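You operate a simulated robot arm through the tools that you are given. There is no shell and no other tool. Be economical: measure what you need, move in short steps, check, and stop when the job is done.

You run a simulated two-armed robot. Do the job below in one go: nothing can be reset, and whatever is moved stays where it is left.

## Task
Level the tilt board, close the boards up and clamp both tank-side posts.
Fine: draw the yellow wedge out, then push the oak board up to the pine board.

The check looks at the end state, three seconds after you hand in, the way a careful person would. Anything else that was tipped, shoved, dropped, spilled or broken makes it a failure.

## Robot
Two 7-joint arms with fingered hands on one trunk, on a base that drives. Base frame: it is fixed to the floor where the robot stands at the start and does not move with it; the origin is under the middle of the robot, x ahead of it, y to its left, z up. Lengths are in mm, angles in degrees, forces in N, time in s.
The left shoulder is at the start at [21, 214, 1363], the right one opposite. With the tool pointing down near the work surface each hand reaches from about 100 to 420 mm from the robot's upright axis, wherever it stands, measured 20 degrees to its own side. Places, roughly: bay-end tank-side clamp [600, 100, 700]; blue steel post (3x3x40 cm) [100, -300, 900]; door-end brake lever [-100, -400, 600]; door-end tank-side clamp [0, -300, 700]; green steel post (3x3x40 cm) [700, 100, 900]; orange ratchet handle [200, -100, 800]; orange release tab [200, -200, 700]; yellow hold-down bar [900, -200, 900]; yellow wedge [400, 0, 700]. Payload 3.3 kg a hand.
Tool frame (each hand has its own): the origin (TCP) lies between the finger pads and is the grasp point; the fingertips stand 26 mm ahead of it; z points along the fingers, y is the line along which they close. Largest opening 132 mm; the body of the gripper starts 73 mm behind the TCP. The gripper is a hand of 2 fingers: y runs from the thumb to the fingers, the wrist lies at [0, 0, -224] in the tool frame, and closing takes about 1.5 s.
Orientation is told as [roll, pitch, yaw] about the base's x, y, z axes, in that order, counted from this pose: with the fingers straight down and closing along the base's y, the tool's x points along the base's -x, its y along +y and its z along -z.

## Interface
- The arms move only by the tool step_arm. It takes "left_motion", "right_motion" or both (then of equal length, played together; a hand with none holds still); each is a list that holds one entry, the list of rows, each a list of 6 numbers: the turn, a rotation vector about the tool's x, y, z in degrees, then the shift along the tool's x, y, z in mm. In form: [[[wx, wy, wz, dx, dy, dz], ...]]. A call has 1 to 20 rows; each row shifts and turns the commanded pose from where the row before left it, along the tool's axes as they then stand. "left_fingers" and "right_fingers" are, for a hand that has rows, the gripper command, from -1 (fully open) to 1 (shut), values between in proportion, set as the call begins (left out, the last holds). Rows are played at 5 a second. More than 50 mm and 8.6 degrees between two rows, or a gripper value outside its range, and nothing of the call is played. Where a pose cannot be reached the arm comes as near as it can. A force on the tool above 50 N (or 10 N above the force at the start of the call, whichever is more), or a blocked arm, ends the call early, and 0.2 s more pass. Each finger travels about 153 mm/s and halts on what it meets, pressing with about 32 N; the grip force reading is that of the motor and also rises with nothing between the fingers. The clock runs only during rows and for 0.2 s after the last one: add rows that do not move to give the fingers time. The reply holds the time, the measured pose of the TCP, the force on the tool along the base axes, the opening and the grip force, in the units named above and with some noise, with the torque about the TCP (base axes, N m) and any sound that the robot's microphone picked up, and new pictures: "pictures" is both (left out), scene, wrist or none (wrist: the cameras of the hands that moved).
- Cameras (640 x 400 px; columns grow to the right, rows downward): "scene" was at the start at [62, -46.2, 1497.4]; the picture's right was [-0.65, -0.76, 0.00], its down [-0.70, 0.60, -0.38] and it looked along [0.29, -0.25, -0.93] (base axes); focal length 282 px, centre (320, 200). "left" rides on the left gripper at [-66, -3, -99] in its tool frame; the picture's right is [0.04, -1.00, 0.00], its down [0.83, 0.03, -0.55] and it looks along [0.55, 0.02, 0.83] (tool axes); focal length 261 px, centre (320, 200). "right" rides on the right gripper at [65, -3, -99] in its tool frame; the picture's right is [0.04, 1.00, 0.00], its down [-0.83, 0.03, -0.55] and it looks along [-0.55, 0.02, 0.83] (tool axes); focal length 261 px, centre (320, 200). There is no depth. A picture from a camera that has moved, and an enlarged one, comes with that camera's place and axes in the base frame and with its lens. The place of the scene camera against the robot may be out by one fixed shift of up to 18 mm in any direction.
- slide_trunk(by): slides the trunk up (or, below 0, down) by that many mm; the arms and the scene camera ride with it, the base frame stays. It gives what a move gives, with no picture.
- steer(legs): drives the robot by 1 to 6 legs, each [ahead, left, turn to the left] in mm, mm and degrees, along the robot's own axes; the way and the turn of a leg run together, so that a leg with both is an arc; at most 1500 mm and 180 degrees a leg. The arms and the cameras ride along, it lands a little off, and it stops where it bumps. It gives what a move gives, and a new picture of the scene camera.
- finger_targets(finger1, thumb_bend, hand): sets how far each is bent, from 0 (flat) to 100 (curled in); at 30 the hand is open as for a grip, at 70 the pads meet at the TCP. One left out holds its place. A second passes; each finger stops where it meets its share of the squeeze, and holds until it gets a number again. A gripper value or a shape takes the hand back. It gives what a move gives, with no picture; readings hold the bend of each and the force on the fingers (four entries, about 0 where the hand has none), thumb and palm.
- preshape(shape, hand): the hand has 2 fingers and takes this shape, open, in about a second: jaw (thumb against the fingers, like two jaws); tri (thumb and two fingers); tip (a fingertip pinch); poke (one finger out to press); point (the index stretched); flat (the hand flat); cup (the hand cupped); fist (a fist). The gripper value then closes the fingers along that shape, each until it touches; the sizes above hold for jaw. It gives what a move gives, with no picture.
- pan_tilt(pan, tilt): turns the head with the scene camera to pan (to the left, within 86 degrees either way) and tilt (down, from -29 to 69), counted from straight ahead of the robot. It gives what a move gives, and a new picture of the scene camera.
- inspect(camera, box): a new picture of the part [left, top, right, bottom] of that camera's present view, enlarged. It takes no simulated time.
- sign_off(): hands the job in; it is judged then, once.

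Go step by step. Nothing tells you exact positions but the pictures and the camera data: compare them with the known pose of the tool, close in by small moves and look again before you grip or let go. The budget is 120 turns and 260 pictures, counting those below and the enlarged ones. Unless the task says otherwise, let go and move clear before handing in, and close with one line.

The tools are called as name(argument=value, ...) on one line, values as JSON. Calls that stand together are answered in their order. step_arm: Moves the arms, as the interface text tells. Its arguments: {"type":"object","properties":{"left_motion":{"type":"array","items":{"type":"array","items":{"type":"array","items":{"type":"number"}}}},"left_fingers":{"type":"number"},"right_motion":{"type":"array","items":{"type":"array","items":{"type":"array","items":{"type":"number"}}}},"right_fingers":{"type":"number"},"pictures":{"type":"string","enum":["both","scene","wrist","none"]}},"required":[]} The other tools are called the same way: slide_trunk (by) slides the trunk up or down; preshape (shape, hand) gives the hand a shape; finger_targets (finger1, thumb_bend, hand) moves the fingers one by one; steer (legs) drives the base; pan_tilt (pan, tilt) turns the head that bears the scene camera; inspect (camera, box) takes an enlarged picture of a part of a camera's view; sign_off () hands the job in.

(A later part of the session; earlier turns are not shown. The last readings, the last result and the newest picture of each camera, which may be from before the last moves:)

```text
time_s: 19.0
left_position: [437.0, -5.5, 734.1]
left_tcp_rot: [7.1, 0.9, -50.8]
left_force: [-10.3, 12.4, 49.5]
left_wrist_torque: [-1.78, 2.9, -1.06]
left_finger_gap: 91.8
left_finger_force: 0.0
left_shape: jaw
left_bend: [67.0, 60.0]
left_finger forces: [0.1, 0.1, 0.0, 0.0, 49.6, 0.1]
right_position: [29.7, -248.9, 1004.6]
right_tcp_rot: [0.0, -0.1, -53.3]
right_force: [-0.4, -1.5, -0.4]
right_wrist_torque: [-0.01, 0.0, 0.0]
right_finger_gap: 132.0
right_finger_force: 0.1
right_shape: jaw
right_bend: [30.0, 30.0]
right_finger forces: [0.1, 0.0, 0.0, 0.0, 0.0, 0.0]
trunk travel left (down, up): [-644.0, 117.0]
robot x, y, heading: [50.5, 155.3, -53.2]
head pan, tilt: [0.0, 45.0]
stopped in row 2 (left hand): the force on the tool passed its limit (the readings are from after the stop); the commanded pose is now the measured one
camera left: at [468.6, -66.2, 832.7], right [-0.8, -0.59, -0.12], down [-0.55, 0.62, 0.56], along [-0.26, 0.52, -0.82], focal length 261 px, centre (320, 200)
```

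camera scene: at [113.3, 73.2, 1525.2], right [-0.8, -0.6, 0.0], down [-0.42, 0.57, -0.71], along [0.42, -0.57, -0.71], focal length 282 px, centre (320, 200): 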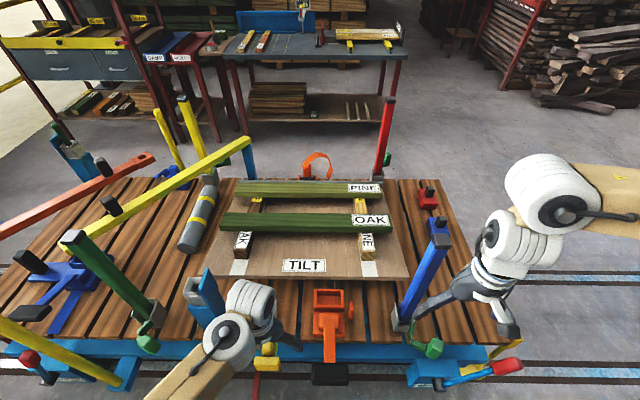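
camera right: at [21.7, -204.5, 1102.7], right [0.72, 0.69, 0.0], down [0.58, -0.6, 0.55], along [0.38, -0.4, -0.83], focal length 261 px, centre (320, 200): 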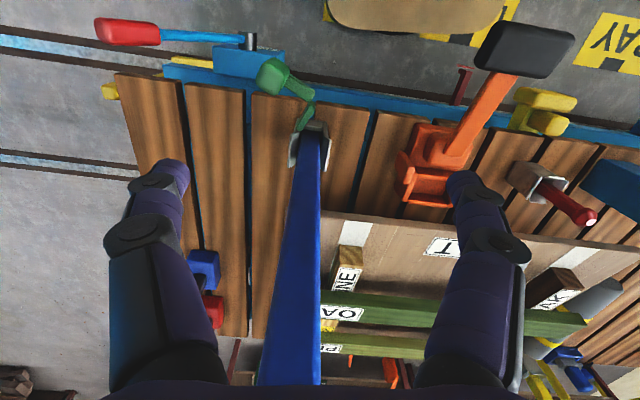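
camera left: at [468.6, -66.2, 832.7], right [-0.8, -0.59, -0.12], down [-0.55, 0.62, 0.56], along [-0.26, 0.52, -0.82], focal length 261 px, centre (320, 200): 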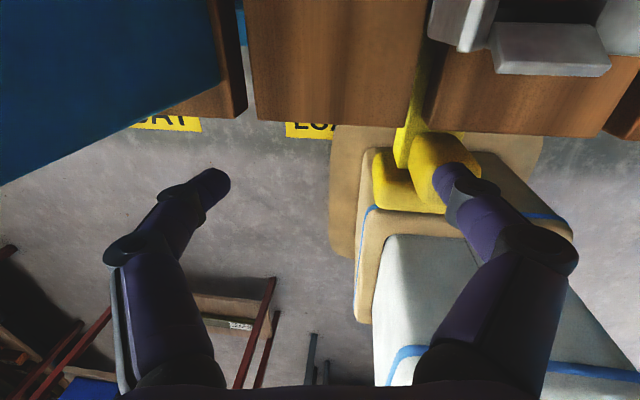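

The thumb landed on the knob and the hand isn't where I expected. I'll lift off and check.

step_arm(left_motion=[[[0, 0, 0, 0, 0, -30], [0, 0, 0, 0, 0, -30], [0, 0, 0, 0, 0, 0], [0, 0, 0, 0, 0, 0]]], pictures="both")

```text
time_s: 20.0
left_position: [433.0, -9.1, 788.9]
left_tcp_rot: [7.2, 1.0, -50.6]
left_force: [-0.5, -0.4, -0.2]
left_wrist_torque: [-0.01, -0.01, 0.01]
left_finger_gap: 92.4
left_finger_force: 0.0
left_shape: jaw
left_bend: [67.0, 57.0]
left_finger forces: [0.1, 0.0, 0.1, 0.1, 0.1, 0.1]
right_position: [31.0, -251.4, 1005.1]
right_tcp_rot: [0.0, 0.0, -53.3]
right_force: [-0.9, -0.5, -1.1]
right_wrist_torque: [-0.01, 0.05, -0.04]
right_finger_gap: 131.9
right_finger_force: 0.0
right_shape: jaw
right_bend: [30.0, 30.0]
right_finger forces: [0.0, 0.0, 0.0, 0.1, 0.1, 0.1]
trunk travel left (down, up): [-644.0, 117.0]
robot x, y, heading: [50.5, 156.2, -53.3]
head pan, tilt: [0.0, 45.0]
camera scene: at [113.5, 73.4, 1525.2], right [-0.8, -0.6, 0.0], down [-0.42, 0.57, -0.71], along [0.42, -0.57, -0.71], focal length 282 px, centre (320, 200)
camera left: at [464.6, -70.6, 887.9], right [-0.79, -0.59, -0.12], down [-0.55, 0.61, 0.57], along [-0.26, 0.52, -0.81], focal length 261 px, centre (320, 200)
```

scene: 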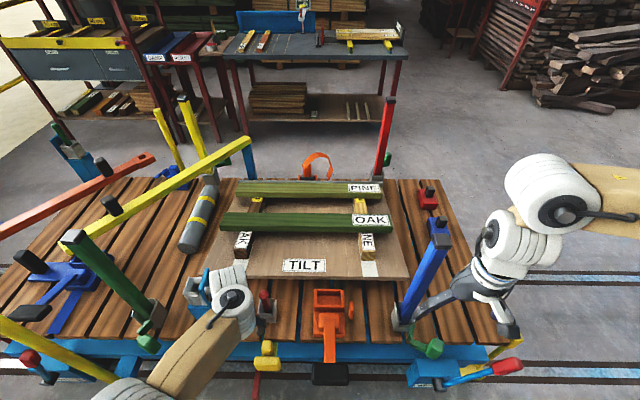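
left: 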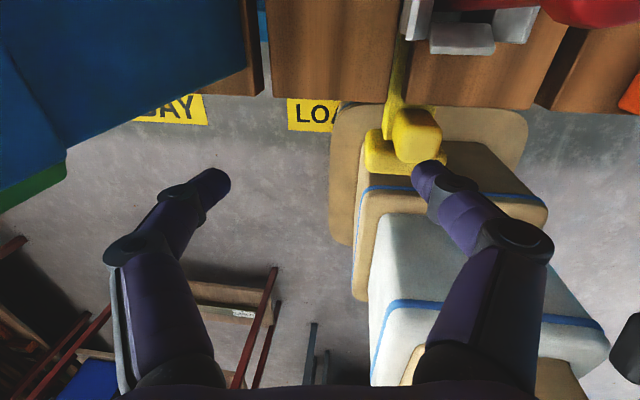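

I think the hand-mounted camera would run into the red peg right behind the knob, and the arm is at the edge of its reach. I'll back the base up 80 mm and tilt the fingers forward about 45°, so the hand comes in from my side.

steer(legs=[[-80, 20, 0]])

step_arm(left_motion=[[[7.2, 0, 2.5, 0, -20, -20], [0, -8, 0, 0, -20, -10], [0, -8, 0, 0, 0, 0], [0, -8, 0, 0, 0, 0], [0, -8, 0, 0, 0, 0], [0, -8, 0, 0, 0, 0], [0, 0, 0, 0, 0, 0]]], pictures="both")

```text
time_s: 21.0
left_position: [402.2, 66.7, 789.6]
left_tcp_rot: [7.1, 1.1, -50.7]
left_force: [0.3, -1.1, -0.9]
left_wrist_torque: [-0.04, -0.03, -0.01]
left_finger_gap: 92.4
left_finger_force: 0.1
left_shape: jaw
left_bend: [67.0, 57.0]
left_finger forces: [0.0, 0.0, 0.0, 0.0, 0.1, 0.0]
right_position: [0.4, -174.3, 1005.4]
right_tcp_rot: [0.0, 0.0, -53.4]
right_force: [1.0, -0.1, -1.1]
right_wrist_torque: [-0.02, -0.04, -0.01]
right_finger_gap: 131.9
right_finger_force: 0.1
right_shape: jaw
right_bend: [30.0, 30.0]
right_finger forces: [0.0, 0.0, 0.0, 0.0, 0.0, 0.0]
trunk travel left (down, up): [-644.0, 117.0]
robot x, y, heading: [21.8, 235.1, -53.4]
head pan, tilt: [0.0, 45.0]
camera scene: at [81.6, 151.7, 1525.4], right [-0.8, -0.6, 0.0], down [-0.42, 0.57, -0.71], along [0.42, -0.57, -0.71], focal length 282 px, centre (320, 200)
```

scene: 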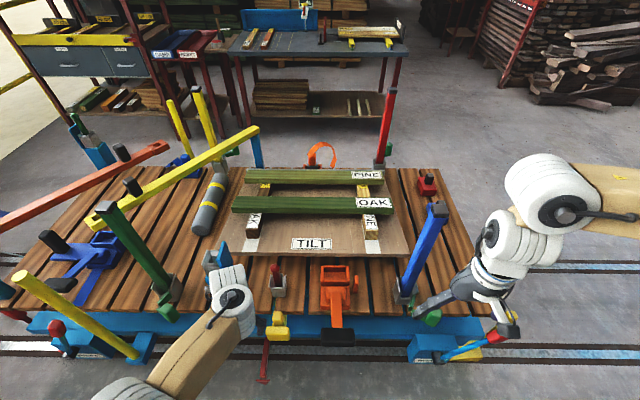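

```text
time_s: 22.2
left_position: [438.6, 80.7, 809.1]
left_tcp_rot: [10.1, -26.9, -58.7]
left_force: [0.2, -0.6, 0.3]
left_wrist_torque: [-0.01, 0.0, 0.0]
left_finger_gap: 92.4
left_finger_force: 0.1
left_shape: jaw
left_bend: [67.0, 57.0]
left_finger forces: [0.0, 0.0, 0.0, 0.1, 0.0, 0.0]
right_position: [0.1, -175.6, 1006.1]
right_tcp_rot: [0.1, 0.0, -53.3]
right_force: [-0.7, -0.3, -0.9]
right_wrist_torque: [-0.01, 0.02, 0.05]
right_finger_gap: 132.1
right_finger_force: 0.0
right_shape: jaw
right_bend: [30.0, 30.0]
right_finger forces: [0.0, 0.0, 0.0, 0.0, 0.1, 0.0]
trunk travel left (down, up): [-644.0, 117.0]
robot x, y, heading: [19.1, 230.1, -53.4]
head pan, tilt: [0.0, 45.0]
stopped in row 5 (left hand): the arm was blocked; the commanded pose is now the measured one
camera scene: at [82.5, 150.3, 1525.3], right [-0.8, -0.6, 0.0], down [-0.42, 0.57, -0.71], along [0.42, -0.57, -0.71], focal length 282 px, centre (320, 200)
camera left: at [430.1, 60.2, 928.5], right [-0.82, -0.55, -0.18], down [-0.57, 0.81, 0.11], along [0.08, 0.19, -0.98], focal length 261 px, centre (320, 200)
```

scene: 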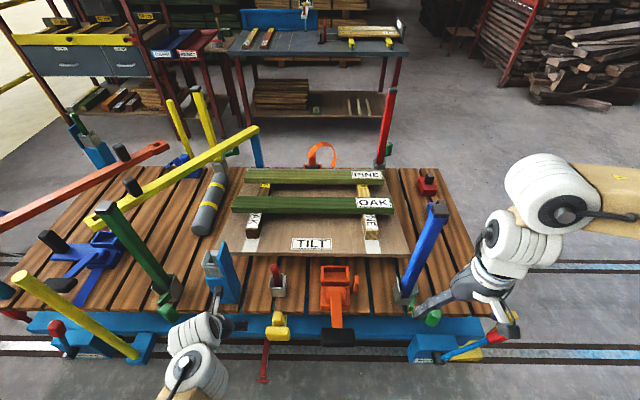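
left: 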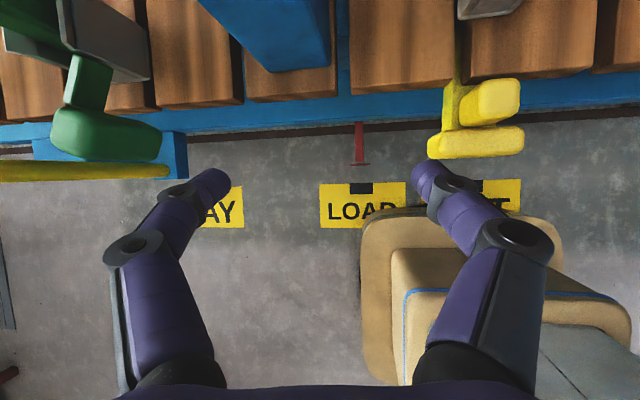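

The left arm seems jammed at a joint limit far out to the left. I'll lift it back to the comfortable pose in front of me, then shift the base so the wedge is more in front of the arm.

step_arm(left_motion=[[[0, 0, 0, 0, 0, -28], [0, 0, 0, 0, -14, -28], [0, 0, 0, -1, -28, -28], [0, 0, 0, -1, -28, -28], [0, 0, 0, -1, -28, -28], [0, 0, 0, -1, -28, -28], [0, 0, 0, -2, -28, 0], [0, 0, 0, 0, -14, 0], [0, 0, 0, 0, 0, 0]]], pictures="none")

```text
time_s: 23.0
left_position: [453.8, 133.3, 870.9]
left_tcp_rot: [23.0, -25.7, -66.4]
left_force: [0.3, 0.6, 0.0]
left_wrist_torque: [0.01, 0.01, 0.0]
left_finger_gap: 92.6
left_finger_force: 0.0
left_shape: jaw
left_bend: [67.0, 57.0]
left_finger forces: [0.1, 0.0, 0.1, 0.0, 0.0, 0.0]
right_position: [0.9, -173.6, 1003.5]
right_tcp_rot: [-0.1, 0.1, -53.3]
right_force: [-1.1, -0.1, 0.2]
right_wrist_torque: [0.02, 0.0, -0.01]
right_finger_gap: 131.8
right_finger_force: 0.1
right_shape: jaw
right_bend: [30.0, 30.0]
right_finger forces: [0.0, 0.1, 0.1, 0.0, 0.1, 0.0]
trunk travel left (down, up): [-644.0, 117.0]
robot x, y, heading: [19.1, 229.7, -53.4]
head pan, tilt: [0.0, 45.0]
stopped in row 4 (left hand): the arm was blocked; the commanded pose is now the measured one
```

pan_tilt(pan=35, tilt=60)

```text
time_s: 24.0
left_position: [453.8, 130.8, 872.0]
left_tcp_rot: [22.9, -25.7, -66.4]
left_force: [0.0, 0.7, -0.5]
left_wrist_torque: [0.02, -0.03, 0.0]
left_finger_gap: 92.7
left_finger_force: 0.0
left_shape: jaw
left_bend: [67.0, 57.0]
left_finger forces: [0.0, 0.0, 0.1, 0.1, 0.0, 0.0]
right_position: [0.0, -174.4, 1003.7]
right_tcp_rot: [0.0, 0.0, -53.3]
right_force: [0.2, 0.3, 0.2]
right_wrist_torque: [0.03, -0.01, -0.01]
right_finger_gap: 132.0
right_finger_force: 0.0
right_shape: jaw
right_bend: [30.0, 30.0]
right_finger forces: [0.1, 0.0, 0.1, 0.0, 0.0, 0.1]
trunk travel left (down, up): [-644.0, 117.0]
robot x, y, heading: [20.8, 228.7, -53.2]
head pan, tilt: [35.0, 60.0]
camera scene: at [97.2, 194.2, 1505.8], right [-0.32, -0.95, 0.0], down [-0.82, 0.27, -0.5], along [0.47, -0.16, -0.87], focal length 282 px, centre (320, 200)
```

scene: 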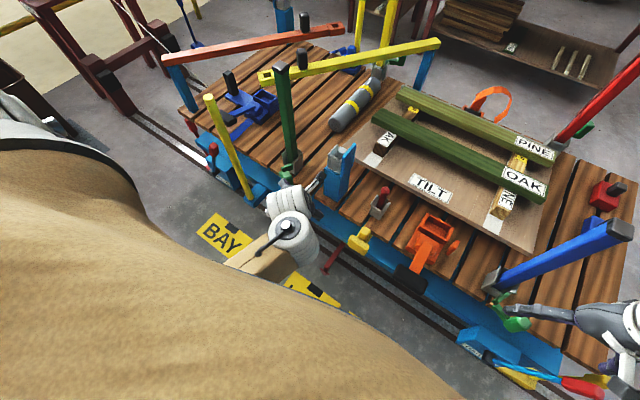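

step_arm(left_motion=[[[0, 0, 0, 0, -10, 0], [0, 0, 0, 0, -10, 0], [0, 0, 0, 0, 0, 0]]], pictures="none")

step_arm(left_motion=[[[0, 0, 0, 15, 0, 0], [0, 0, 0, 15, 0, 0], [0, 0, 0, 0, 0, 0]]], pictures="none")

```text
time_s: 25.0
left_position: [461.2, 136.4, 864.4]
left_tcp_rot: [26.8, -25.0, -68.7]
left_force: [-0.1, -0.5, 0.4]
left_wrist_torque: [0.01, 0.02, 0.0]
left_finger_gap: 92.4
left_finger_force: 0.1
left_shape: jaw
left_bend: [67.0, 57.0]
left_finger forces: [0.0, 0.0, 0.0, 0.1, 0.1, 0.0]
right_position: [0.8, -174.7, 1004.2]
right_tcp_rot: [-0.1, 0.0, -53.4]
right_force: [-0.3, 0.2, 0.3]
right_wrist_torque: [0.05, 0.01, -0.01]
right_finger_gap: 132.0
right_finger_force: 0.1
right_shape: jaw
right_bend: [30.0, 30.0]
right_finger forces: [0.0, 0.0, 0.1, 0.0, 0.1, 0.1]
trunk travel left (down, up): [-644.0, 117.0]
robot x, y, heading: [15.7, 234.7, -53.3]
head pan, tilt: [35.0, 60.0]
stopped in row 3 (left hand): the arm was blocked; the commanded pose is now the measured one
```

```text
time_s: 25.8
left_position: [465.4, 161.4, 856.9]
left_tcp_rot: [28.6, -25.4, -69.6]
left_force: [0.7, 0.5, -0.6]
left_wrist_torque: [-0.03, -0.03, -0.03]
left_finger_gap: 92.3
left_finger_force: 0.1
left_shape: jaw
left_bend: [67.0, 57.0]
left_finger forces: [0.0, 0.0, 0.0, 0.0, 0.0, 0.0]
right_position: [0.8, -174.1, 1003.6]
right_tcp_rot: [0.0, 0.0, -53.4]
right_force: [-0.4, 0.7, 0.0]
right_wrist_torque: [-0.02, 0.0, -0.01]
right_finger_gap: 131.9
right_finger_force: 0.0
right_shape: jaw
right_bend: [30.0, 30.0]
right_finger forces: [0.0, 0.0, 0.0, 0.0, 0.1, 0.0]
trunk travel left (down, up): [-644.0, 117.0]
robot x, y, heading: [18.0, 232.2, -53.2]
head pan, tilt: [35.0, 60.0]
```

step_arm(left_motion=[[[0, 0, 0, 0, 0, -25], [0, 0, 0, 10, 0, -25], [0, 0, 0, 20, 0, -25], [0, 0, 0, 20, 0, -20], [0, 0, 0, 0, 0, 0]]], pictures="none")

step_arm(left_motion=[[[8, 0, 0, 0, 0, 0], [8, 0, 0, 0, 0, 0], [0, 0, 0, 0, 0, 0]]], pictures="none")

```text
time_s: 26.5
left_position: [466.4, 206.7, 900.5]
left_tcp_rot: [36.2, -23.2, -76.4]
left_force: [0.2, 0.1, -0.6]
left_wrist_torque: [0.0, -0.02, -0.03]
left_finger_gap: 92.5
left_finger_force: 0.0
left_shape: jaw
left_bend: [67.0, 57.0]
left_finger forces: [0.1, 0.0, 0.1, 0.1, 0.1, 0.0]
right_position: [-0.8, -175.9, 1004.8]
right_tcp_rot: [0.0, 0.0, -53.4]
right_force: [-0.5, 0.0, -0.6]
right_wrist_torque: [0.0, 0.0, -0.01]
right_finger_gap: 131.7
right_finger_force: 0.0
right_shape: jaw
right_bend: [30.0, 30.0]
right_finger forces: [0.0, 0.0, 0.0, 0.0, 0.0, 0.1]
trunk travel left (down, up): [-644.0, 117.0]
robot x, y, heading: [21.9, 232.3, -53.3]
head pan, tilt: [35.0, 60.0]
stopped in row 3 (left hand): the arm was blocked; the commanded pose is now the measured one
```

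```text
time_s: 27.3
left_position: [464.0, 207.9, 902.4]
left_tcp_rot: [20.1, -23.0, -76.3]
left_force: [0.2, -0.6, -0.1]
left_wrist_torque: [-0.01, 0.0, 0.0]
left_finger_gap: 92.6
left_finger_force: 0.0
left_shape: jaw
left_bend: [67.0, 57.0]
left_finger forces: [0.0, 0.1, 0.0, 0.1, 0.0, 0.0]
right_position: [1.2, -175.8, 1004.5]
right_tcp_rot: [0.0, 0.0, -53.3]
right_force: [-0.2, 1.0, 0.7]
right_wrist_torque: [-0.01, -0.03, 0.03]
right_finger_gap: 132.0
right_finger_force: 0.1
right_shape: jaw
right_bend: [30.0, 30.0]
right_finger forces: [0.1, 0.0, 0.0, 0.0, 0.0, 0.1]
trunk travel left (down, up): [-644.0, 117.0]
robot x, y, heading: [19.6, 233.4, -52.9]
head pan, tilt: [35.0, 60.0]
```

Pure rotations work. The trouble is the elbow being over-folded because the hand is too near the shoulder. I'll extend the arm downward over the free floor, straighten the roll, and then come back to the middle.

step_arm(left_motion=[[[0, 0, 0, 12, -9, 26], [0, 0, 0, 12, -9, 26], [0, 0, 0, 12, -9, 26], [0, 0, 0, 12, -9, 26], [8, 0, 0, 0, 0, 0], [8, 0, 0, 0, 0, 0], [4, 0, 0, 0, 0, 0], [0, 0, 0, 0, 0, 0]]], pictures="scene")

```text
time_s: 29.1
left_position: [467.5, 208.2, 780.6]
left_tcp_rot: [0.2, -23.1, -76.3]
left_force: [-0.4, -0.4, -0.5]
left_wrist_torque: [-0.01, 0.03, -0.02]
left_finger_gap: 92.5
left_finger_force: 0.1
left_shape: jaw
left_bend: [67.0, 57.0]
left_finger forces: [0.0, 0.0, 0.0, 0.1, 0.0, 0.0]
right_position: [1.0, -175.3, 1003.3]
right_tcp_rot: [0.0, -0.1, -53.3]
right_force: [0.0, -0.1, 0.0]
right_wrist_torque: [-0.01, -0.01, 0.03]
right_finger_gap: 131.9
right_finger_force: 0.1
right_shape: jaw
right_bend: [30.0, 30.0]
right_finger forces: [0.0, 0.0, 0.1, 0.0, 0.1, 0.0]
trunk travel left (down, up): [-644.0, 117.0]
robot x, y, heading: [20.5, 232.4, -53.2]
head pan, tilt: [35.0, 60.0]
camera scene: at [97.0, 194.4, 1505.8], right [-0.31, -0.95, 0.0], down [-0.82, 0.27, -0.5], along [0.47, -0.16, -0.87], focal length 282 px, centre (320, 200)
```

scene: 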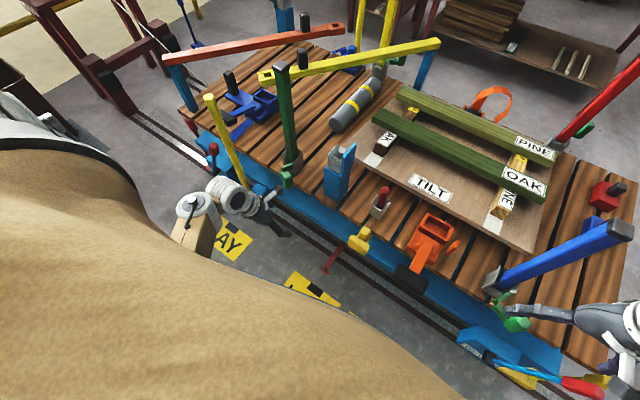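

The arm tracks exactly again. I'll drive 60 mm closer, straighten the yaw, and bring the hand in front of the wedge.

steer(legs=[[60, 0, -0.3]])

step_arm(left_motion=[[[-3, 0, -7, 0, 0, 0], [-3, 0, -7, 0, 0, 0], [-3, 0, -7, 0, 0, 0], [0, 0, 0, 0, -40, 0], [0, 0, 0, 0, -40, 0], [0, 0, 0, 0, -40, 0], [0, 0, 0, 0, -40, 0], [0, 0, 0, 0, -40, 0], [0, 0, 0, 0, 0, 0]]], pictures="both")

```text
time_s: 30.1
left_position: [504.6, 155.1, 781.0]
left_tcp_rot: [0.2, -23.1, -76.6]
left_force: [0.5, -0.4, 0.1]
left_wrist_torque: [0.03, -0.01, 0.01]
left_finger_gap: 92.3
left_finger_force: 0.0
left_shape: jaw
left_bend: [67.0, 57.0]
left_finger forces: [0.0, 0.1, 0.1, 0.0, 0.0, 0.1]
right_position: [34.9, -225.6, 1004.2]
right_tcp_rot: [0.1, 0.2, -53.5]
right_force: [0.0, 0.2, 0.8]
right_wrist_torque: [0.02, 0.01, 0.05]
right_finger_gap: 132.1
right_finger_force: 0.0
right_shape: jaw
right_bend: [30.0, 30.0]
right_finger forces: [0.1, 0.1, 0.0, 0.1, 0.0, 0.1]
trunk travel left (down, up): [-644.0, 117.0]
robot x, y, heading: [57.2, 181.8, -53.7]
head pan, tilt: [35.0, 60.0]
camera scene: at [134.8, 142.6, 1505.6], right [-0.32, -0.95, 0.0], down [-0.82, 0.28, -0.5], along [0.47, -0.16, -0.87], focal length 282 px, centre (320, 200)
```

scene: 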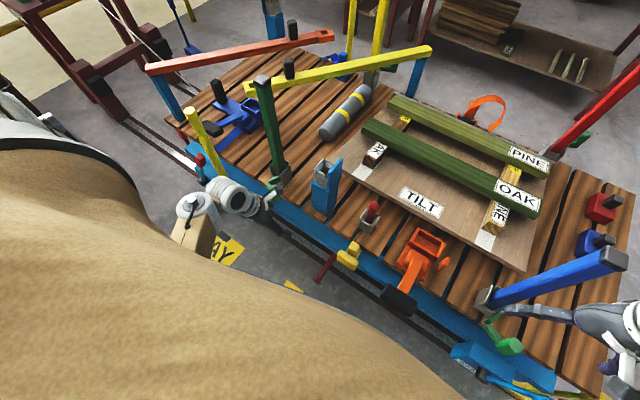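

```text
time_s: 31.2
left_position: [526.0, 159.4, 791.9]
left_tcp_rot: [10.8, -23.5, -59.9]
left_force: [0.1, 0.5, -0.3]
left_wrist_torque: [0.02, 0.0, 0.01]
left_finger_gap: 92.6
left_finger_force: 0.0
left_shape: jaw
left_bend: [67.0, 57.0]
left_finger forces: [0.1, 0.1, 0.0, 0.1, 0.0, 0.1]
right_position: [34.9, -223.0, 1004.5]
right_tcp_rot: [0.0, 0.0, -53.6]
right_force: [-0.6, 0.2, -0.2]
right_wrist_torque: [0.03, 0.0, 0.0]
right_finger_gap: 131.9
right_finger_force: 0.1
right_shape: jaw
right_bend: [30.0, 30.0]
right_finger forces: [0.1, 0.1, 0.1, 0.0, 0.1, 0.0]
trunk travel left (down, up): [-644.0, 117.0]
robot x, y, heading: [55.2, 180.8, -53.4]
head pan, tilt: [35.0, 60.0]
stopped in row 5 (left hand): the arm was blocked; the commanded pose is now the measured one
camera scene: at [133.1, 144.8, 1505.8], right [-0.32, -0.95, 0.0], down [-0.82, 0.28, -0.5], along [0.47, -0.16, -0.87], focal length 282 px, centre (320, 200)
camera left: at [518.3, 132.0, 908.3], right [-0.83, -0.52, -0.19], down [-0.55, 0.82, 0.17], along [0.06, 0.25, -0.97], focal length 261 px, centre (320, 200)
```

scene: 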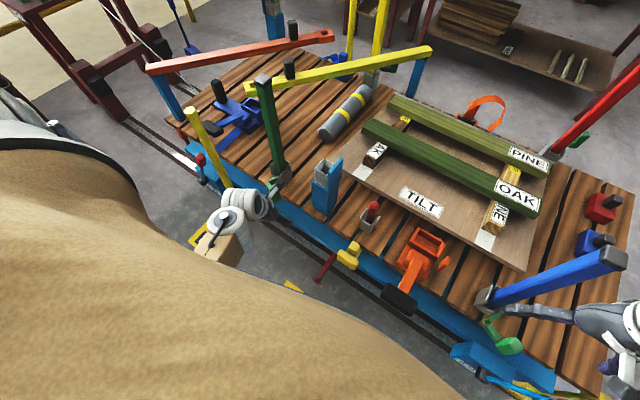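
left: 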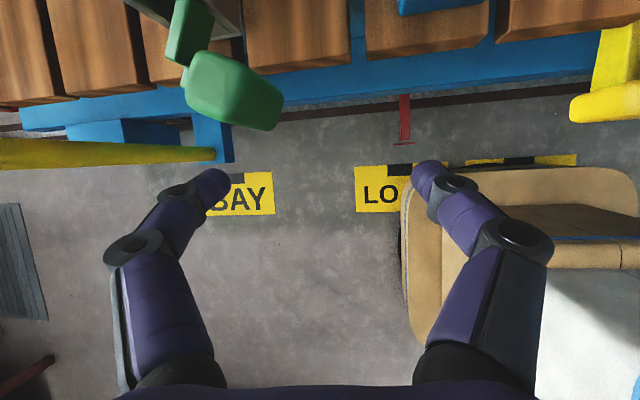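

The left arm jams whenever it's told to go right, so its elbow is probably against the torso. I'll swing the hand outward and down to free it, then test.

step_arm(left_motion=[[[5, 0, 0, 20, 0, 10], [5, 0, 0, 20, 0, 10], [0, 0, 0, 20, 20, 10], [0, 0, 0, 10, 30, 10], [0, 0, 0, 10, 30, 10], [0, 0, 0, 0, 0, 0]]], pictures="none")

step_arm(left_motion=[[[0, 0, 0, 0, -15, 0], [0, 0, 0, 0, -15, 0], [0, 0, 0, 0, 0, 0]]], pictures="scene")

```text
time_s: 32.6
left_position: [569.2, 247.1, 715.3]
left_tcp_rot: [0.8, -23.6, -60.0]
left_force: [0.8, 0.5, -0.5]
left_wrist_torque: [-0.02, 0.02, 0.03]
left_finger_gap: 92.4
left_finger_force: 0.0
left_shape: jaw
left_bend: [67.0, 57.0]
left_finger forces: [0.0, 0.0, 0.0, 0.1, 0.1, 0.0]
right_position: [34.8, -223.5, 1003.5]
right_tcp_rot: [0.0, 0.0, -53.6]
right_force: [-0.7, -0.8, 0.0]
right_wrist_torque: [-0.03, 0.01, 0.0]
right_finger_gap: 131.9
right_finger_force: 0.1
right_shape: jaw
right_bend: [30.0, 30.0]
right_finger forces: [0.1, 0.0, 0.0, 0.0, 0.0, 0.0]
trunk travel left (down, up): [-644.0, 117.0]
robot x, y, heading: [57.4, 183.9, -53.8]
head pan, tilt: [35.0, 60.0]
```

```text
time_s: 33.4
left_position: [544.4, 231.8, 716.2]
left_tcp_rot: [0.8, -23.6, -60.0]
left_force: [-0.1, -0.6, -0.2]
left_wrist_torque: [-0.03, -0.01, 0.01]
left_finger_gap: 92.3
left_finger_force: 0.0
left_shape: jaw
left_bend: [67.0, 57.0]
left_finger forces: [0.1, 0.1, 0.1, 0.0, 0.0, 0.0]
right_position: [34.0, -225.1, 1004.8]
right_tcp_rot: [0.1, -0.1, -53.6]
right_force: [-0.1, 0.8, -0.2]
right_wrist_torque: [0.02, -0.03, -0.02]
right_finger_gap: 131.8
right_finger_force: 0.0
right_shape: jaw
right_bend: [30.0, 30.0]
right_finger forces: [0.0, 0.0, 0.0, 0.1, 0.0, 0.0]
trunk travel left (down, up): [-644.0, 117.0]
robot x, y, heading: [59.8, 184.9, -53.9]
head pan, tilt: [35.0, 60.0]
camera scene: at [133.3, 144.8, 1505.7], right [-0.32, -0.95, 0.0], down [-0.82, 0.28, -0.5], along [0.47, -0.16, -0.87], focal length 282 px, centre (320, 200)
```

scene: 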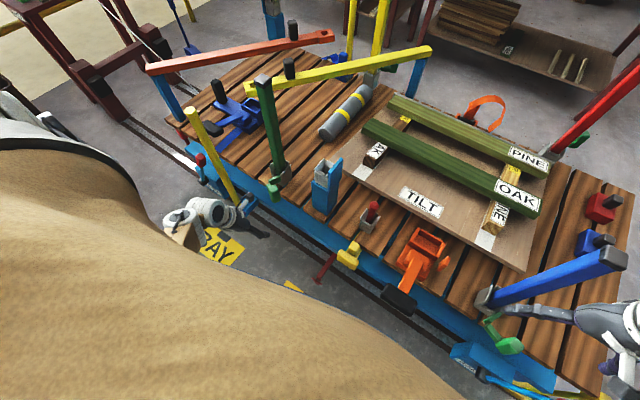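

It tracks again at this lower height. I'll slide right, staying low.

step_arm(left_motion=[[[0, 0, 0, 0, -25, 0], [0, 0, 0, 0, -25, 0], [0, 0, 0, 0, -25, 0], [0, 0, 0, 0, -25, 0], [0, 0, 0, 0, -25, 0], [0, 0, 0, 0, 0, 0]]], pictures="none")

```text
time_s: 35.0
left_position: [489.3, 195.3, 719.6]
left_tcp_rot: [6.9, -23.5, -63.7]
left_force: [0.3, -0.1, 0.4]
left_wrist_torque: [-0.02, -0.01, -0.01]
left_finger_gap: 92.5
left_finger_force: 0.0
left_shape: jaw
left_bend: [67.0, 57.0]
left_finger forces: [0.1, 0.1, 0.0, 0.0, 0.0, 0.0]
right_position: [34.8, -223.7, 1004.3]
right_tcp_rot: [0.0, -0.1, -53.6]
right_force: [0.3, 0.3, -0.4]
right_wrist_torque: [0.0, -0.02, -0.01]
right_finger_gap: 131.4
right_finger_force: 0.1
right_shape: jaw
right_bend: [30.0, 30.0]
right_finger forces: [0.0, 0.0, 0.1, 0.0, 0.0, 0.1]
trunk travel left (down, up): [-644.0, 117.0]
robot x, y, heading: [56.8, 183.3, -53.4]
head pan, tilt: [35.0, 60.0]
stopped in row 6 (left hand): the arm was blocked; the commanded pose is now the measured one
```

step_arm(left_motion=[[[7, 0, 0, 0, 0, 0], [0, 0, 0, 10, 0, 25], [0, 0, 0, 10, 0, 25], [0, 0, 0, 10, 0, 25], [8, 0, 0, 0, 0, 0], [8, 0, 0, 0, 0, 0], [8, 0, 0, 0, 0, 0], [0, 0, 0, 0, 0, 0]]], pictures="none")

step_arm(left_motion=[[[0, 0, 0, 0, -25, 0], [0, 0, 0, 0, -25, 0], [0, 0, 0, 0, -25, 0], [0, 0, 0, 0, -25, 0], [0, 0, 0, 0, 0, 0]]], pictures="scene")

```text
time_s: 36.8
left_position: [477.0, 190.9, 669.7]
left_tcp_rot: [-20.4, -23.5, -63.5]
left_force: [0.1, -0.5, -0.1]
left_wrist_torque: [-0.01, 0.02, 0.0]
left_finger_gap: 92.5
left_finger_force: 0.1
left_shape: jaw
left_bend: [67.0, 57.0]
left_finger forces: [0.0, 0.0, 0.0, 0.0, 0.1, 0.0]
left hand out of reach, approached as far as the arm can: row 6, 7
right_position: [33.8, -223.8, 1003.1]
right_tcp_rot: [0.0, -0.1, -53.5]
right_force: [0.7, 0.1, 0.2]
right_wrist_torque: [0.02, -0.03, 0.02]
right_finger_gap: 132.1
right_finger_force: 0.1
right_shape: jaw
right_bend: [30.0, 30.0]
right_finger forces: [0.0, 0.1, 0.0, 0.0, 0.1, 0.1]
trunk travel left (down, up): [-644.0, 117.0]
robot x, y, heading: [54.8, 181.0, -53.7]
head pan, tilt: [35.0, 60.0]
```

```text
time_s: 38.0
left_position: [387.1, 162.5, 701.0]
left_tcp_rot: [-20.5, -23.6, -63.6]
left_force: [0.0, 0.2, 0.5]
left_wrist_torque: [0.01, 0.04, -0.03]
left_finger_gap: 92.4
left_finger_force: 0.0
left_shape: jaw
left_bend: [67.0, 57.0]
left_finger forces: [0.1, 0.1, 0.0, 0.1, 0.0, 0.1]
right_position: [35.4, -223.2, 1004.7]
right_tcp_rot: [0.0, 0.1, -53.6]
right_force: [-0.9, -0.1, -0.5]
right_wrist_torque: [0.0, 0.0, 0.03]
right_finger_gap: 132.1
right_finger_force: 0.1
right_shape: jaw
right_bend: [30.0, 30.0]
right_finger forces: [0.0, 0.0, 0.0, 0.1, 0.0, 0.1]
trunk travel left (down, up): [-644.0, 117.0]
robot x, y, heading: [56.4, 187.5, -53.4]
head pan, tilt: [35.0, 60.0]
camera scene: at [133.6, 144.9, 1505.7], right [-0.32, -0.95, 0.0], down [-0.82, 0.28, -0.5], along [0.47, -0.16, -0.87], focal length 282 px, centre (320, 200)
```

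scene: 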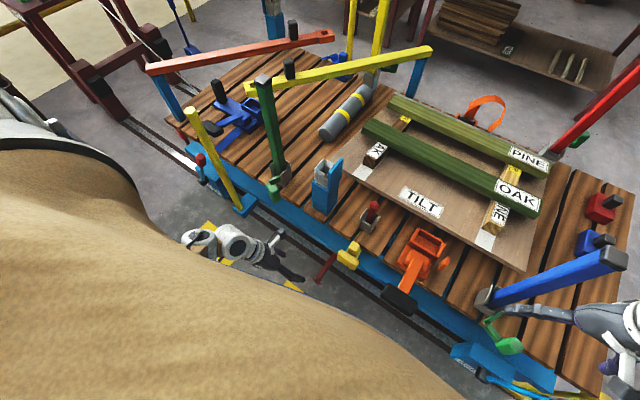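

Rolling the hand the other way freed it, and it now moves right properly. I'll continue toward the wedge.

step_arm(left_motion=[[[0, 0, 0, 0, -25, 5], [0, 0, 0, 0, -25, 5], [0, 0, 0, 0, -25, 5], [0, 0, 0, 0, -20, 5], [0, 0, -5, 0, 0, 0], [0, 0, -5, 0, 0, 0], [0, 0, 0, 0, 0, 0]]], pictures="both")

```text
time_s: 39.8
left_position: [320.4, 149.7, 705.3]
left_tcp_rot: [-20.8, -19.2, -55.9]
left_force: [0.2, -0.2, -0.4]
left_wrist_torque: [0.01, 0.04, 0.03]
left_finger_gap: 92.7
left_finger_force: 0.0
left_shape: jaw
left_bend: [67.0, 57.0]
left_finger forces: [0.1, 0.0, 0.0, 0.1, 0.0, 0.0]
right_position: [34.0, -223.3, 1004.8]
right_tcp_rot: [0.0, 0.0, -53.7]
right_force: [-0.3, -0.8, 0.0]
right_wrist_torque: [-0.03, 0.03, 0.0]
right_finger_gap: 131.9
right_finger_force: 0.2
right_shape: jaw
right_bend: [30.0, 30.0]
right_finger forces: [0.0, 0.1, 0.1, 0.0, 0.1, 0.1]
trunk travel left (down, up): [-644.0, 117.0]
robot x, y, heading: [52.9, 182.6, -53.9]
head pan, tilt: [35.0, 60.0]
stopped in row 7 (left hand): the arm was blocked; the commanded pose is now the measured one
camera scene: at [133.2, 144.9, 1505.8], right [-0.32, -0.95, 0.0], down [-0.82, 0.28, -0.5], along [0.47, -0.16, -0.87], focal length 282 px, centre (320, 200)
camera left: at [364.7, 143.7, 817.7], right [-0.86, -0.4, 0.32], down [-0.35, 0.92, 0.2], along [-0.38, 0.06, -0.92], focal length 261 px, centre (320, 200)
```

scene: 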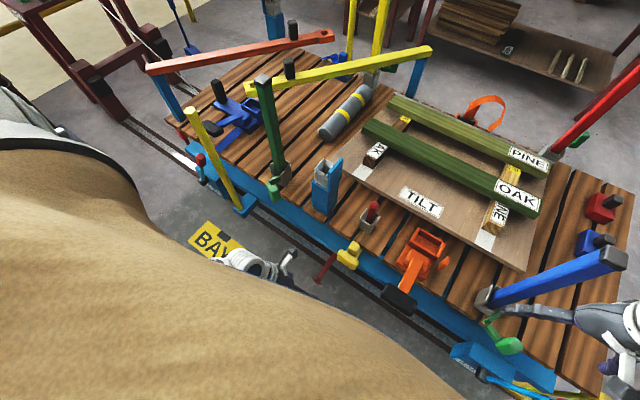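
left: 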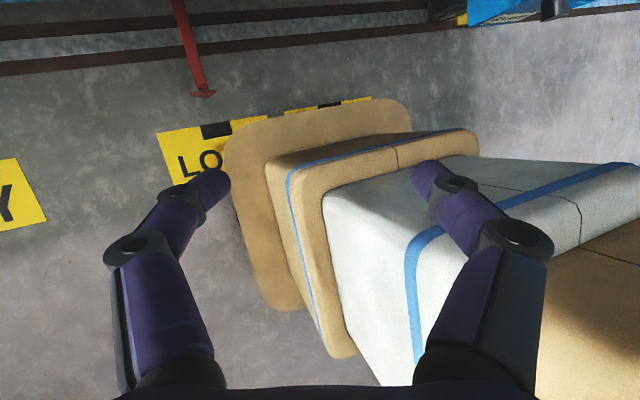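

step_arm(left_motion=[[[0, 0, 0, -23, 0, 2], [0, 0, 0, -23, 0, 2], [0, 0, 0, -23, 0, 2], [0, 0, 0, -23, 0, 2], [0, 0, 0, -15, 0, 2], [0, 0, 0, 0, 0, 0]]], pictures="wrist")

```text
time_s: 41.2
left_position: [380.6, 72.7, 730.2]
left_tcp_rot: [-19.7, -18.7, -56.3]
left_force: [-0.2, -0.1, 0.1]
left_wrist_torque: [0.0, -0.01, 0.02]
left_finger_gap: 92.6
left_finger_force: 0.0
left_shape: jaw
left_bend: [67.0, 57.0]
left_finger forces: [0.0, 0.1, 0.0, 0.1, 0.1, 0.0]
right_position: [34.2, -223.8, 1004.6]
right_tcp_rot: [0.0, -0.1, -53.6]
right_force: [1.0, 0.0, 0.3]
right_wrist_torque: [-0.02, -0.03, -0.01]
right_finger_gap: 131.9
right_finger_force: 0.1
right_shape: jaw
right_bend: [30.0, 30.0]
right_finger forces: [0.1, 0.0, 0.0, 0.1, 0.1, 0.0]
trunk travel left (down, up): [-644.0, 117.0]
robot x, y, heading: [51.9, 185.4, -53.6]
head pan, tilt: [35.0, 60.0]
camera left: at [424.3, 64.4, 840.9], right [-0.86, -0.4, 0.31], down [-0.35, 0.91, 0.22], along [-0.37, 0.08, -0.93], focal length 261 px, centre (320, 200)
```

left: 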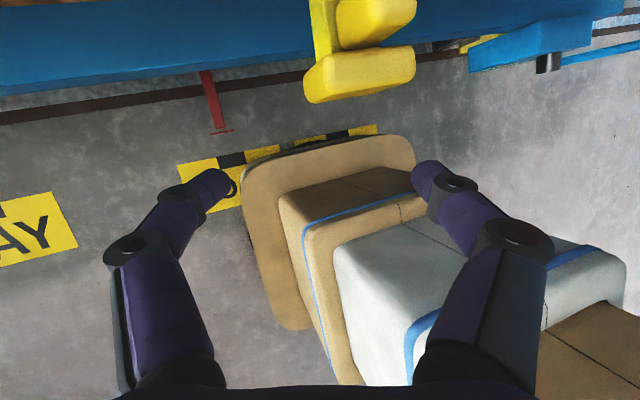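

step_arm(left_motion=[[[0, 0, 0, -24, -10, 10], [0, 0, 0, -24, -10, 10], [0, 0, 0, -23, -9, 10], [0, 0, 0, 0, 0, 0]]], pictures="both")

```text
time_s: 42.4
left_position: [417.3, 14.0, 726.6]
left_tcp_rot: [-16.5, -18.2, -56.8]
left_force: [0.5, 0.1, 0.5]
left_wrist_torque: [-0.01, 0.01, -0.01]
left_finger_gap: 92.6
left_finger_force: 0.0
left_shape: jaw
left_bend: [67.0, 57.0]
left_finger forces: [0.1, 0.0, 0.1, 0.0, 0.0, 0.1]
right_position: [34.7, -225.2, 1004.3]
right_tcp_rot: [0.0, 0.0, -53.6]
right_force: [0.5, -0.1, -0.9]
right_wrist_torque: [0.01, 0.0, -0.04]
right_finger_gap: 131.8
right_finger_force: 0.1
right_shape: jaw
right_bend: [30.0, 30.0]
right_finger forces: [0.0, 0.0, 0.0, 0.0, 0.0, 0.1]
trunk travel left (down, up): [-644.0, 117.0]
robot x, y, heading: [57.9, 183.4, -53.5]
head pan, tilt: [35.0, 60.0]
stopped in row 4 (left hand): the arm was blocked; the commanded pose is now the measured one
camera scene: at [133.4, 144.5, 1505.7], right [-0.32, -0.95, 0.0], down [-0.82, 0.28, -0.5], along [0.47, -0.16, -0.87], focal length 282 px, centre (320, 200)
camera left: at [457.9, 2.0, 839.0], right [-0.87, -0.42, 0.26], down [-0.36, 0.9, 0.23], along [-0.33, 0.11, -0.94], focal length 261 px, centre (320, 200)
```

scene: 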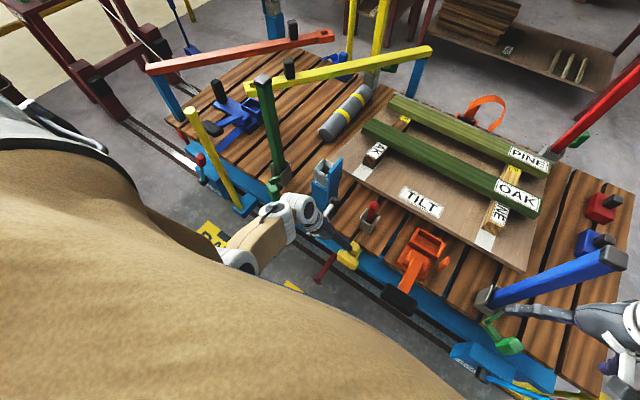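
left: 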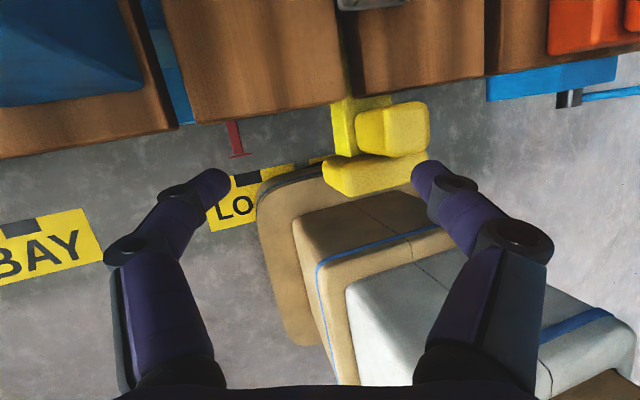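

The forearm now points straight ahead from a hanging elbow and can't swing inward. So I'll level the hand in front of the left shoulder and use the base to bring the wedge in line.

step_arm(left_motion=[[[0, 0, 0, 15, 0, -8], [0, 0, 0, 15, 0, -8], [-5.5, 0, 0, 0, 20, 0], [-5.5, 0, 0, 0, 20, 0], [-5.5, 0, 0, 0, 20, 0], [0, 0, 0, 0, 0, 0]]], pictures="none")

steer(legs=[[0, -124, 0]])

inspect(camera="left", box=[0, 0, 640, 400])

```text
time_s: 43.8
left_position: [473.9, 79.8, 722.2]
left_tcp_rot: [1.6, -18.7, -57.2]
left_force: [-0.4, 0.2, -0.5]
left_wrist_torque: [0.02, 0.0, 0.03]
left_finger_gap: 92.5
left_finger_force: 0.0
left_shape: jaw
left_bend: [67.0, 57.0]
left_finger forces: [0.1, 0.0, 0.1, 0.1, 0.0, 0.1]
right_position: [34.5, -223.3, 1004.6]
right_tcp_rot: [0.0, 0.0, -53.6]
right_force: [1.3, -0.1, -0.5]
right_wrist_torque: [0.04, -0.03, 0.0]
right_finger_gap: 132.0
right_finger_force: 0.1
right_shape: jaw
right_bend: [30.0, 30.0]
right_finger forces: [0.1, 0.0, 0.0, 0.0, 0.0, 0.0]
trunk travel left (down, up): [-644.0, 117.0]
robot x, y, heading: [55.9, 185.7, -53.6]
head pan, tilt: [35.0, 60.0]
```

```text
time_s: 45.1
left_position: [371.4, 9.6, 721.0]
left_tcp_rot: [1.8, -18.4, -57.5]
left_force: [0.1, -0.6, -0.1]
left_wrist_torque: [0.02, -0.02, 0.03]
left_finger_gap: 92.3
left_finger_force: 0.1
left_shape: jaw
left_bend: [67.0, 57.0]
left_finger forces: [0.1, 0.1, 0.0, 0.0, 0.0, 0.0]
right_position: [-65.9, -298.4, 1004.6]
right_tcp_rot: [0.1, 0.0, -53.6]
right_force: [-0.4, 0.3, 0.6]
right_wrist_torque: [0.0, -0.03, 0.02]
right_finger_gap: 132.1
right_finger_force: 0.0
right_shape: jaw
right_bend: [30.0, 30.0]
right_finger forces: [0.0, 0.0, 0.0, 0.0, 0.1, 0.0]
trunk travel left (down, up): [-644.0, 117.0]
robot x, y, heading: [-44.8, 110.6, -53.5]
head pan, tilt: [35.0, 60.0]
camera scene: at [32.0, 70.2, 1505.8], right [-0.32, -0.95, 0.0], down [-0.82, 0.28, -0.5], along [0.47, -0.16, -0.87], focal length 282 px, centre (320, 200)
```

scene: 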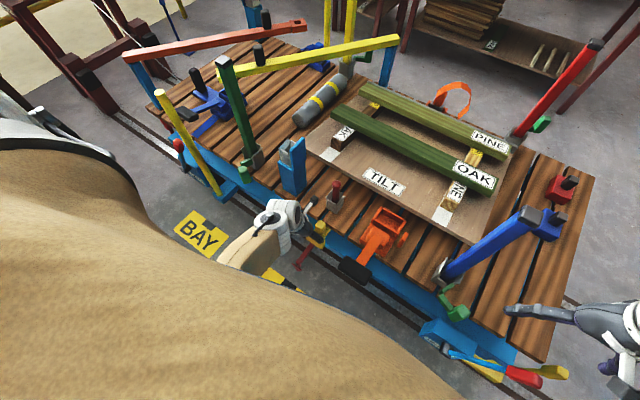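

```text
1.00 times, centred on (320, 200) of left
camera zoom: at [383.4, -18.8, 837.4], right [-0.86, -0.51, -0.04], down [-0.5, 0.82, 0.26], along [-0.1, 0.25, -0.96], focal length 261 px, centre (320, 200)
```

zoom: 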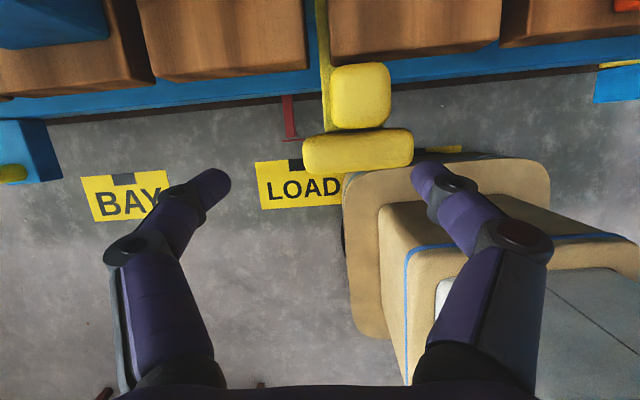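

The hand is level with the wedge right ahead of it. The knob is about 49 mm forward and 22 mm right of the TCP, so I'll go above it.

step_arm(left_motion=[[[0, 0, 0, 0, -11, 0], [0, 0, 0, 0, -11, 0], [0, 0, 0, -22, 0, 7], [0, 0, 0, -22, 0, 7], [0, 0, 0, 0, 0, 0]]], pictures="wrist")

```text
time_s: 46.5
left_position: [396.0, -15.7, 714.6]
left_tcp_rot: [3.9, -17.1, -57.8]
left_force: [0.1, 0.9, 0.6]
left_wrist_torque: [-0.01, -0.01, -0.04]
left_finger_gap: 92.4
left_finger_force: 0.0
left_shape: jaw
left_bend: [67.0, 57.0]
left_finger forces: [0.1, 0.0, 0.1, 0.0, 0.1, 0.1]
right_position: [-63.3, -296.4, 1004.6]
right_tcp_rot: [0.1, -0.2, -53.6]
right_force: [0.2, 0.1, 0.2]
right_wrist_torque: [0.02, 0.02, 0.02]
right_finger_gap: 131.9
right_finger_force: 0.1
right_shape: jaw
right_bend: [30.0, 30.0]
right_finger forces: [0.1, 0.0, 0.0, 0.0, 0.0, 0.0]
trunk travel left (down, up): [-644.0, 117.0]
robot x, y, heading: [-40.2, 110.8, -53.9]
head pan, tilt: [35.0, 60.0]
stopped in row 5 (left hand): the arm was blocked; the commanded pose is now the measured one
camera left: at [405.8, -48.8, 829.7], right [-0.85, -0.52, -0.08], down [-0.52, 0.81, 0.28], along [-0.08, 0.28, -0.96], focal length 261 px, centre (320, 200)
```

left: 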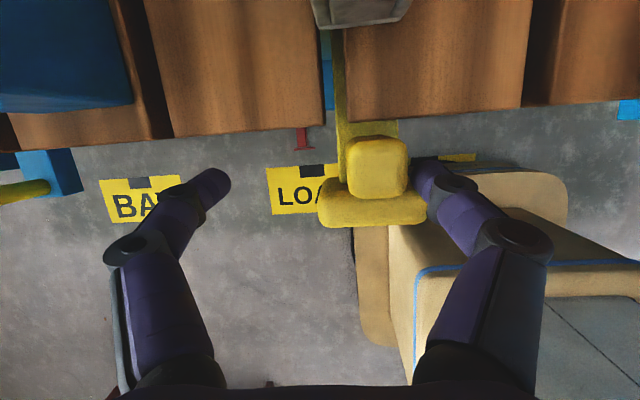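

step_arm(left_motion=[[[0, 0, 0, 0, 0, -18], [0, 0, 0, 0, 0, 0]]], pictures="none")

steer(legs=[[0, -38, 0]])

step_arm(left_motion=[[[-3, 0, 0, 0, 0, 0], [0, 0, 0, 0, 0, 0]]], pictures="wrist")

```text
time_s: 47.1
left_position: [414.4, -7.1, 736.7]
left_tcp_rot: [6.2, -17.9, -58.2]
left_force: [0.9, -3.6, 6.6]
left_wrist_torque: [-0.33, 0.26, 0.15]
left_finger_gap: 92.9
left_finger_force: 0.0
left_shape: jaw
left_bend: [67.0, 58.0]
left_finger forces: [0.1, 0.0, 0.0, 0.0, 6.3, 0.0]
right_position: [-65.6, -297.8, 1004.2]
right_tcp_rot: [-0.1, 0.0, -53.6]
right_force: [0.5, -0.2, -0.7]
right_wrist_torque: [-0.01, -0.03, 0.01]
right_finger_gap: 131.8
right_finger_force: 0.1
right_shape: jaw
right_bend: [30.0, 30.0]
right_finger forces: [0.0, 0.0, 0.0, 0.0, 0.0, 0.0]
trunk travel left (down, up): [-644.0, 117.0]
robot x, y, heading: [-42.1, 114.9, -53.5]
head pan, tilt: [35.0, 60.0]
```

```text
time_s: 48.0
left_position: [378.3, -27.0, 734.9]
left_tcp_rot: [6.1, -17.5, -58.2]
left_force: [-0.1, -0.8, 0.0]
left_wrist_torque: [0.06, 0.01, 0.02]
left_finger_gap: 92.7
left_finger_force: 0.2
left_shape: jaw
left_bend: [67.0, 56.0]
left_finger forces: [0.1, 0.0, 0.0, 0.0, 0.0, 0.1]
right_position: [-96.4, -321.0, 1003.4]
right_tcp_rot: [0.1, -0.1, -53.6]
right_force: [-0.5, 0.0, 1.0]
right_wrist_torque: [0.04, -0.02, 0.03]
right_finger_gap: 131.8
right_finger_force: 0.0
right_shape: jaw
right_bend: [30.0, 30.0]
right_finger forces: [0.0, 0.0, 0.0, 0.1, 0.0, 0.0]
trunk travel left (down, up): [-644.0, 117.0]
robot x, y, heading: [-75.4, 86.2, -53.6]
head pan, tilt: [35.0, 60.0]
camera scene: at [0.7, 46.7, 1505.8], right [-0.32, -0.95, 0.0], down [-0.82, 0.28, -0.5], along [0.48, -0.16, -0.87], focal length 282 px, centre (320, 200)
```

scene: 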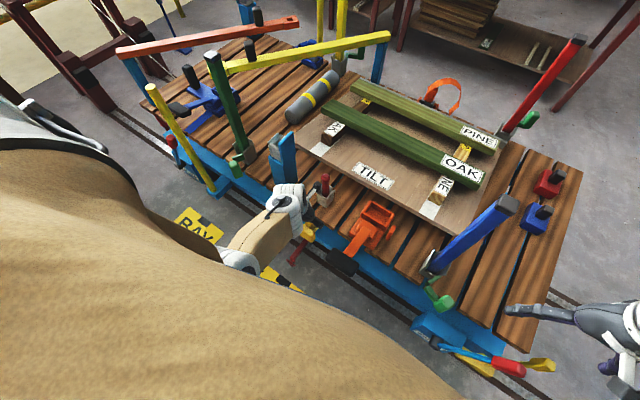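

```text
time_s: 48.6
left_position: [389.2, -20.4, 734.6]
left_tcp_rot: [9.9, -17.5, -58.3]
left_force: [-0.2, -0.1, -1.3]
left_wrist_torque: [0.0, -0.03, -0.03]
left_finger_gap: 92.6
left_finger_force: 0.0
left_shape: jaw
left_bend: [67.0, 56.0]
left_finger forces: [0.0, 0.0, 0.0, 0.0, 0.1, 0.0]
right_position: [-95.5, -319.7, 1004.2]
right_tcp_rot: [0.0, 0.1, -53.7]
right_force: [-0.3, -0.3, 0.3]
right_wrist_torque: [-0.01, -0.01, 0.04]
right_finger_gap: 131.7
right_finger_force: 0.1
right_shape: jaw
right_bend: [30.0, 30.0]
right_finger forces: [0.0, 0.0, 0.0, 0.0, 0.0, 0.1]
trunk travel left (down, up): [-644.0, 117.0]
robot x, y, heading: [-75.3, 89.3, -53.2]
head pan, tilt: [35.0, 60.0]
camera left: at [391.2, -58.0, 848.8], right [-0.83, -0.53, -0.18], down [-0.56, 0.78, 0.27], along [-0.01, 0.33, -0.95], focal length 261 px, centre (320, 200)
```

left: 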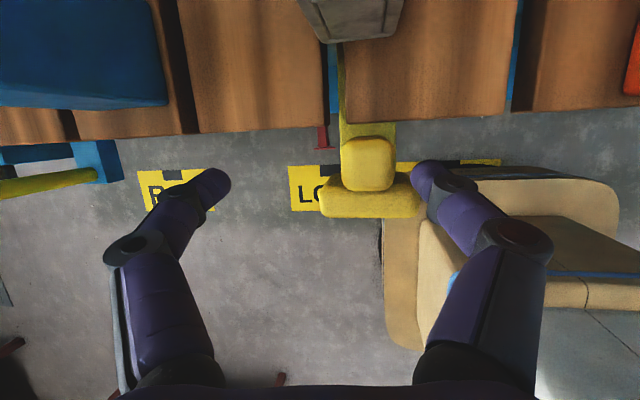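

step_arm(left_motion=[[[8, 0, 0, 0, 0, 0], [8, 0, 0, 0, 0, 0], [0, 0, 0, 0, -10, 0], [0, 0, 0, 0, -10, 0], [0, 0, 0, 0, 0, 0]]], pictures="wrist")

```text
time_s: 49.8
left_position: [377.5, -30.7, 738.2]
left_tcp_rot: [-5.7, -17.9, -58.5]
left_force: [0.8, -0.2, 1.0]
left_wrist_torque: [0.02, 0.03, 0.0]
left_finger_gap: 92.6
left_finger_force: 0.1
left_shape: jaw
left_bend: [67.0, 56.0]
left_finger forces: [0.0, 0.0, 0.0, 0.0, 0.1, 0.0]
right_position: [-95.2, -320.2, 1003.5]
right_tcp_rot: [0.0, 0.0, -53.7]
right_force: [0.1, 1.0, -0.5]
right_wrist_torque: [-0.01, -0.04, -0.01]
right_finger_gap: 132.0
right_finger_force: 0.0
right_shape: jaw
right_bend: [30.0, 30.0]
right_finger forces: [0.0, 0.1, 0.0, 0.0, 0.1, 0.0]
trunk travel left (down, up): [-644.0, 117.0]
robot x, y, heading: [-72.6, 89.7, -53.4]
head pan, tilt: [35.0, 60.0]
camera left: at [400.9, -52.8, 854.6], right [-0.88, -0.46, 0.08], down [-0.43, 0.86, 0.27], along [-0.19, 0.2, -0.96], focal length 261 px, centre (320, 200)
```

left: 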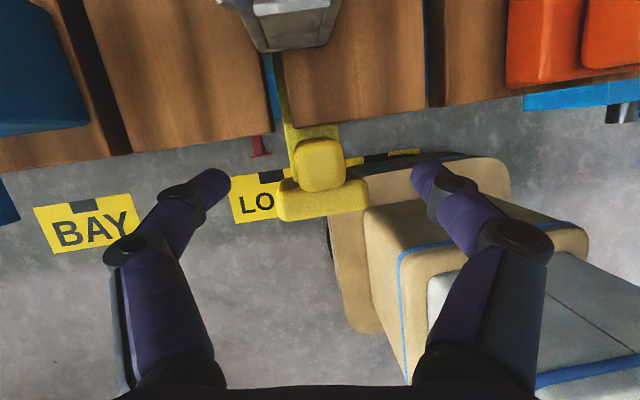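

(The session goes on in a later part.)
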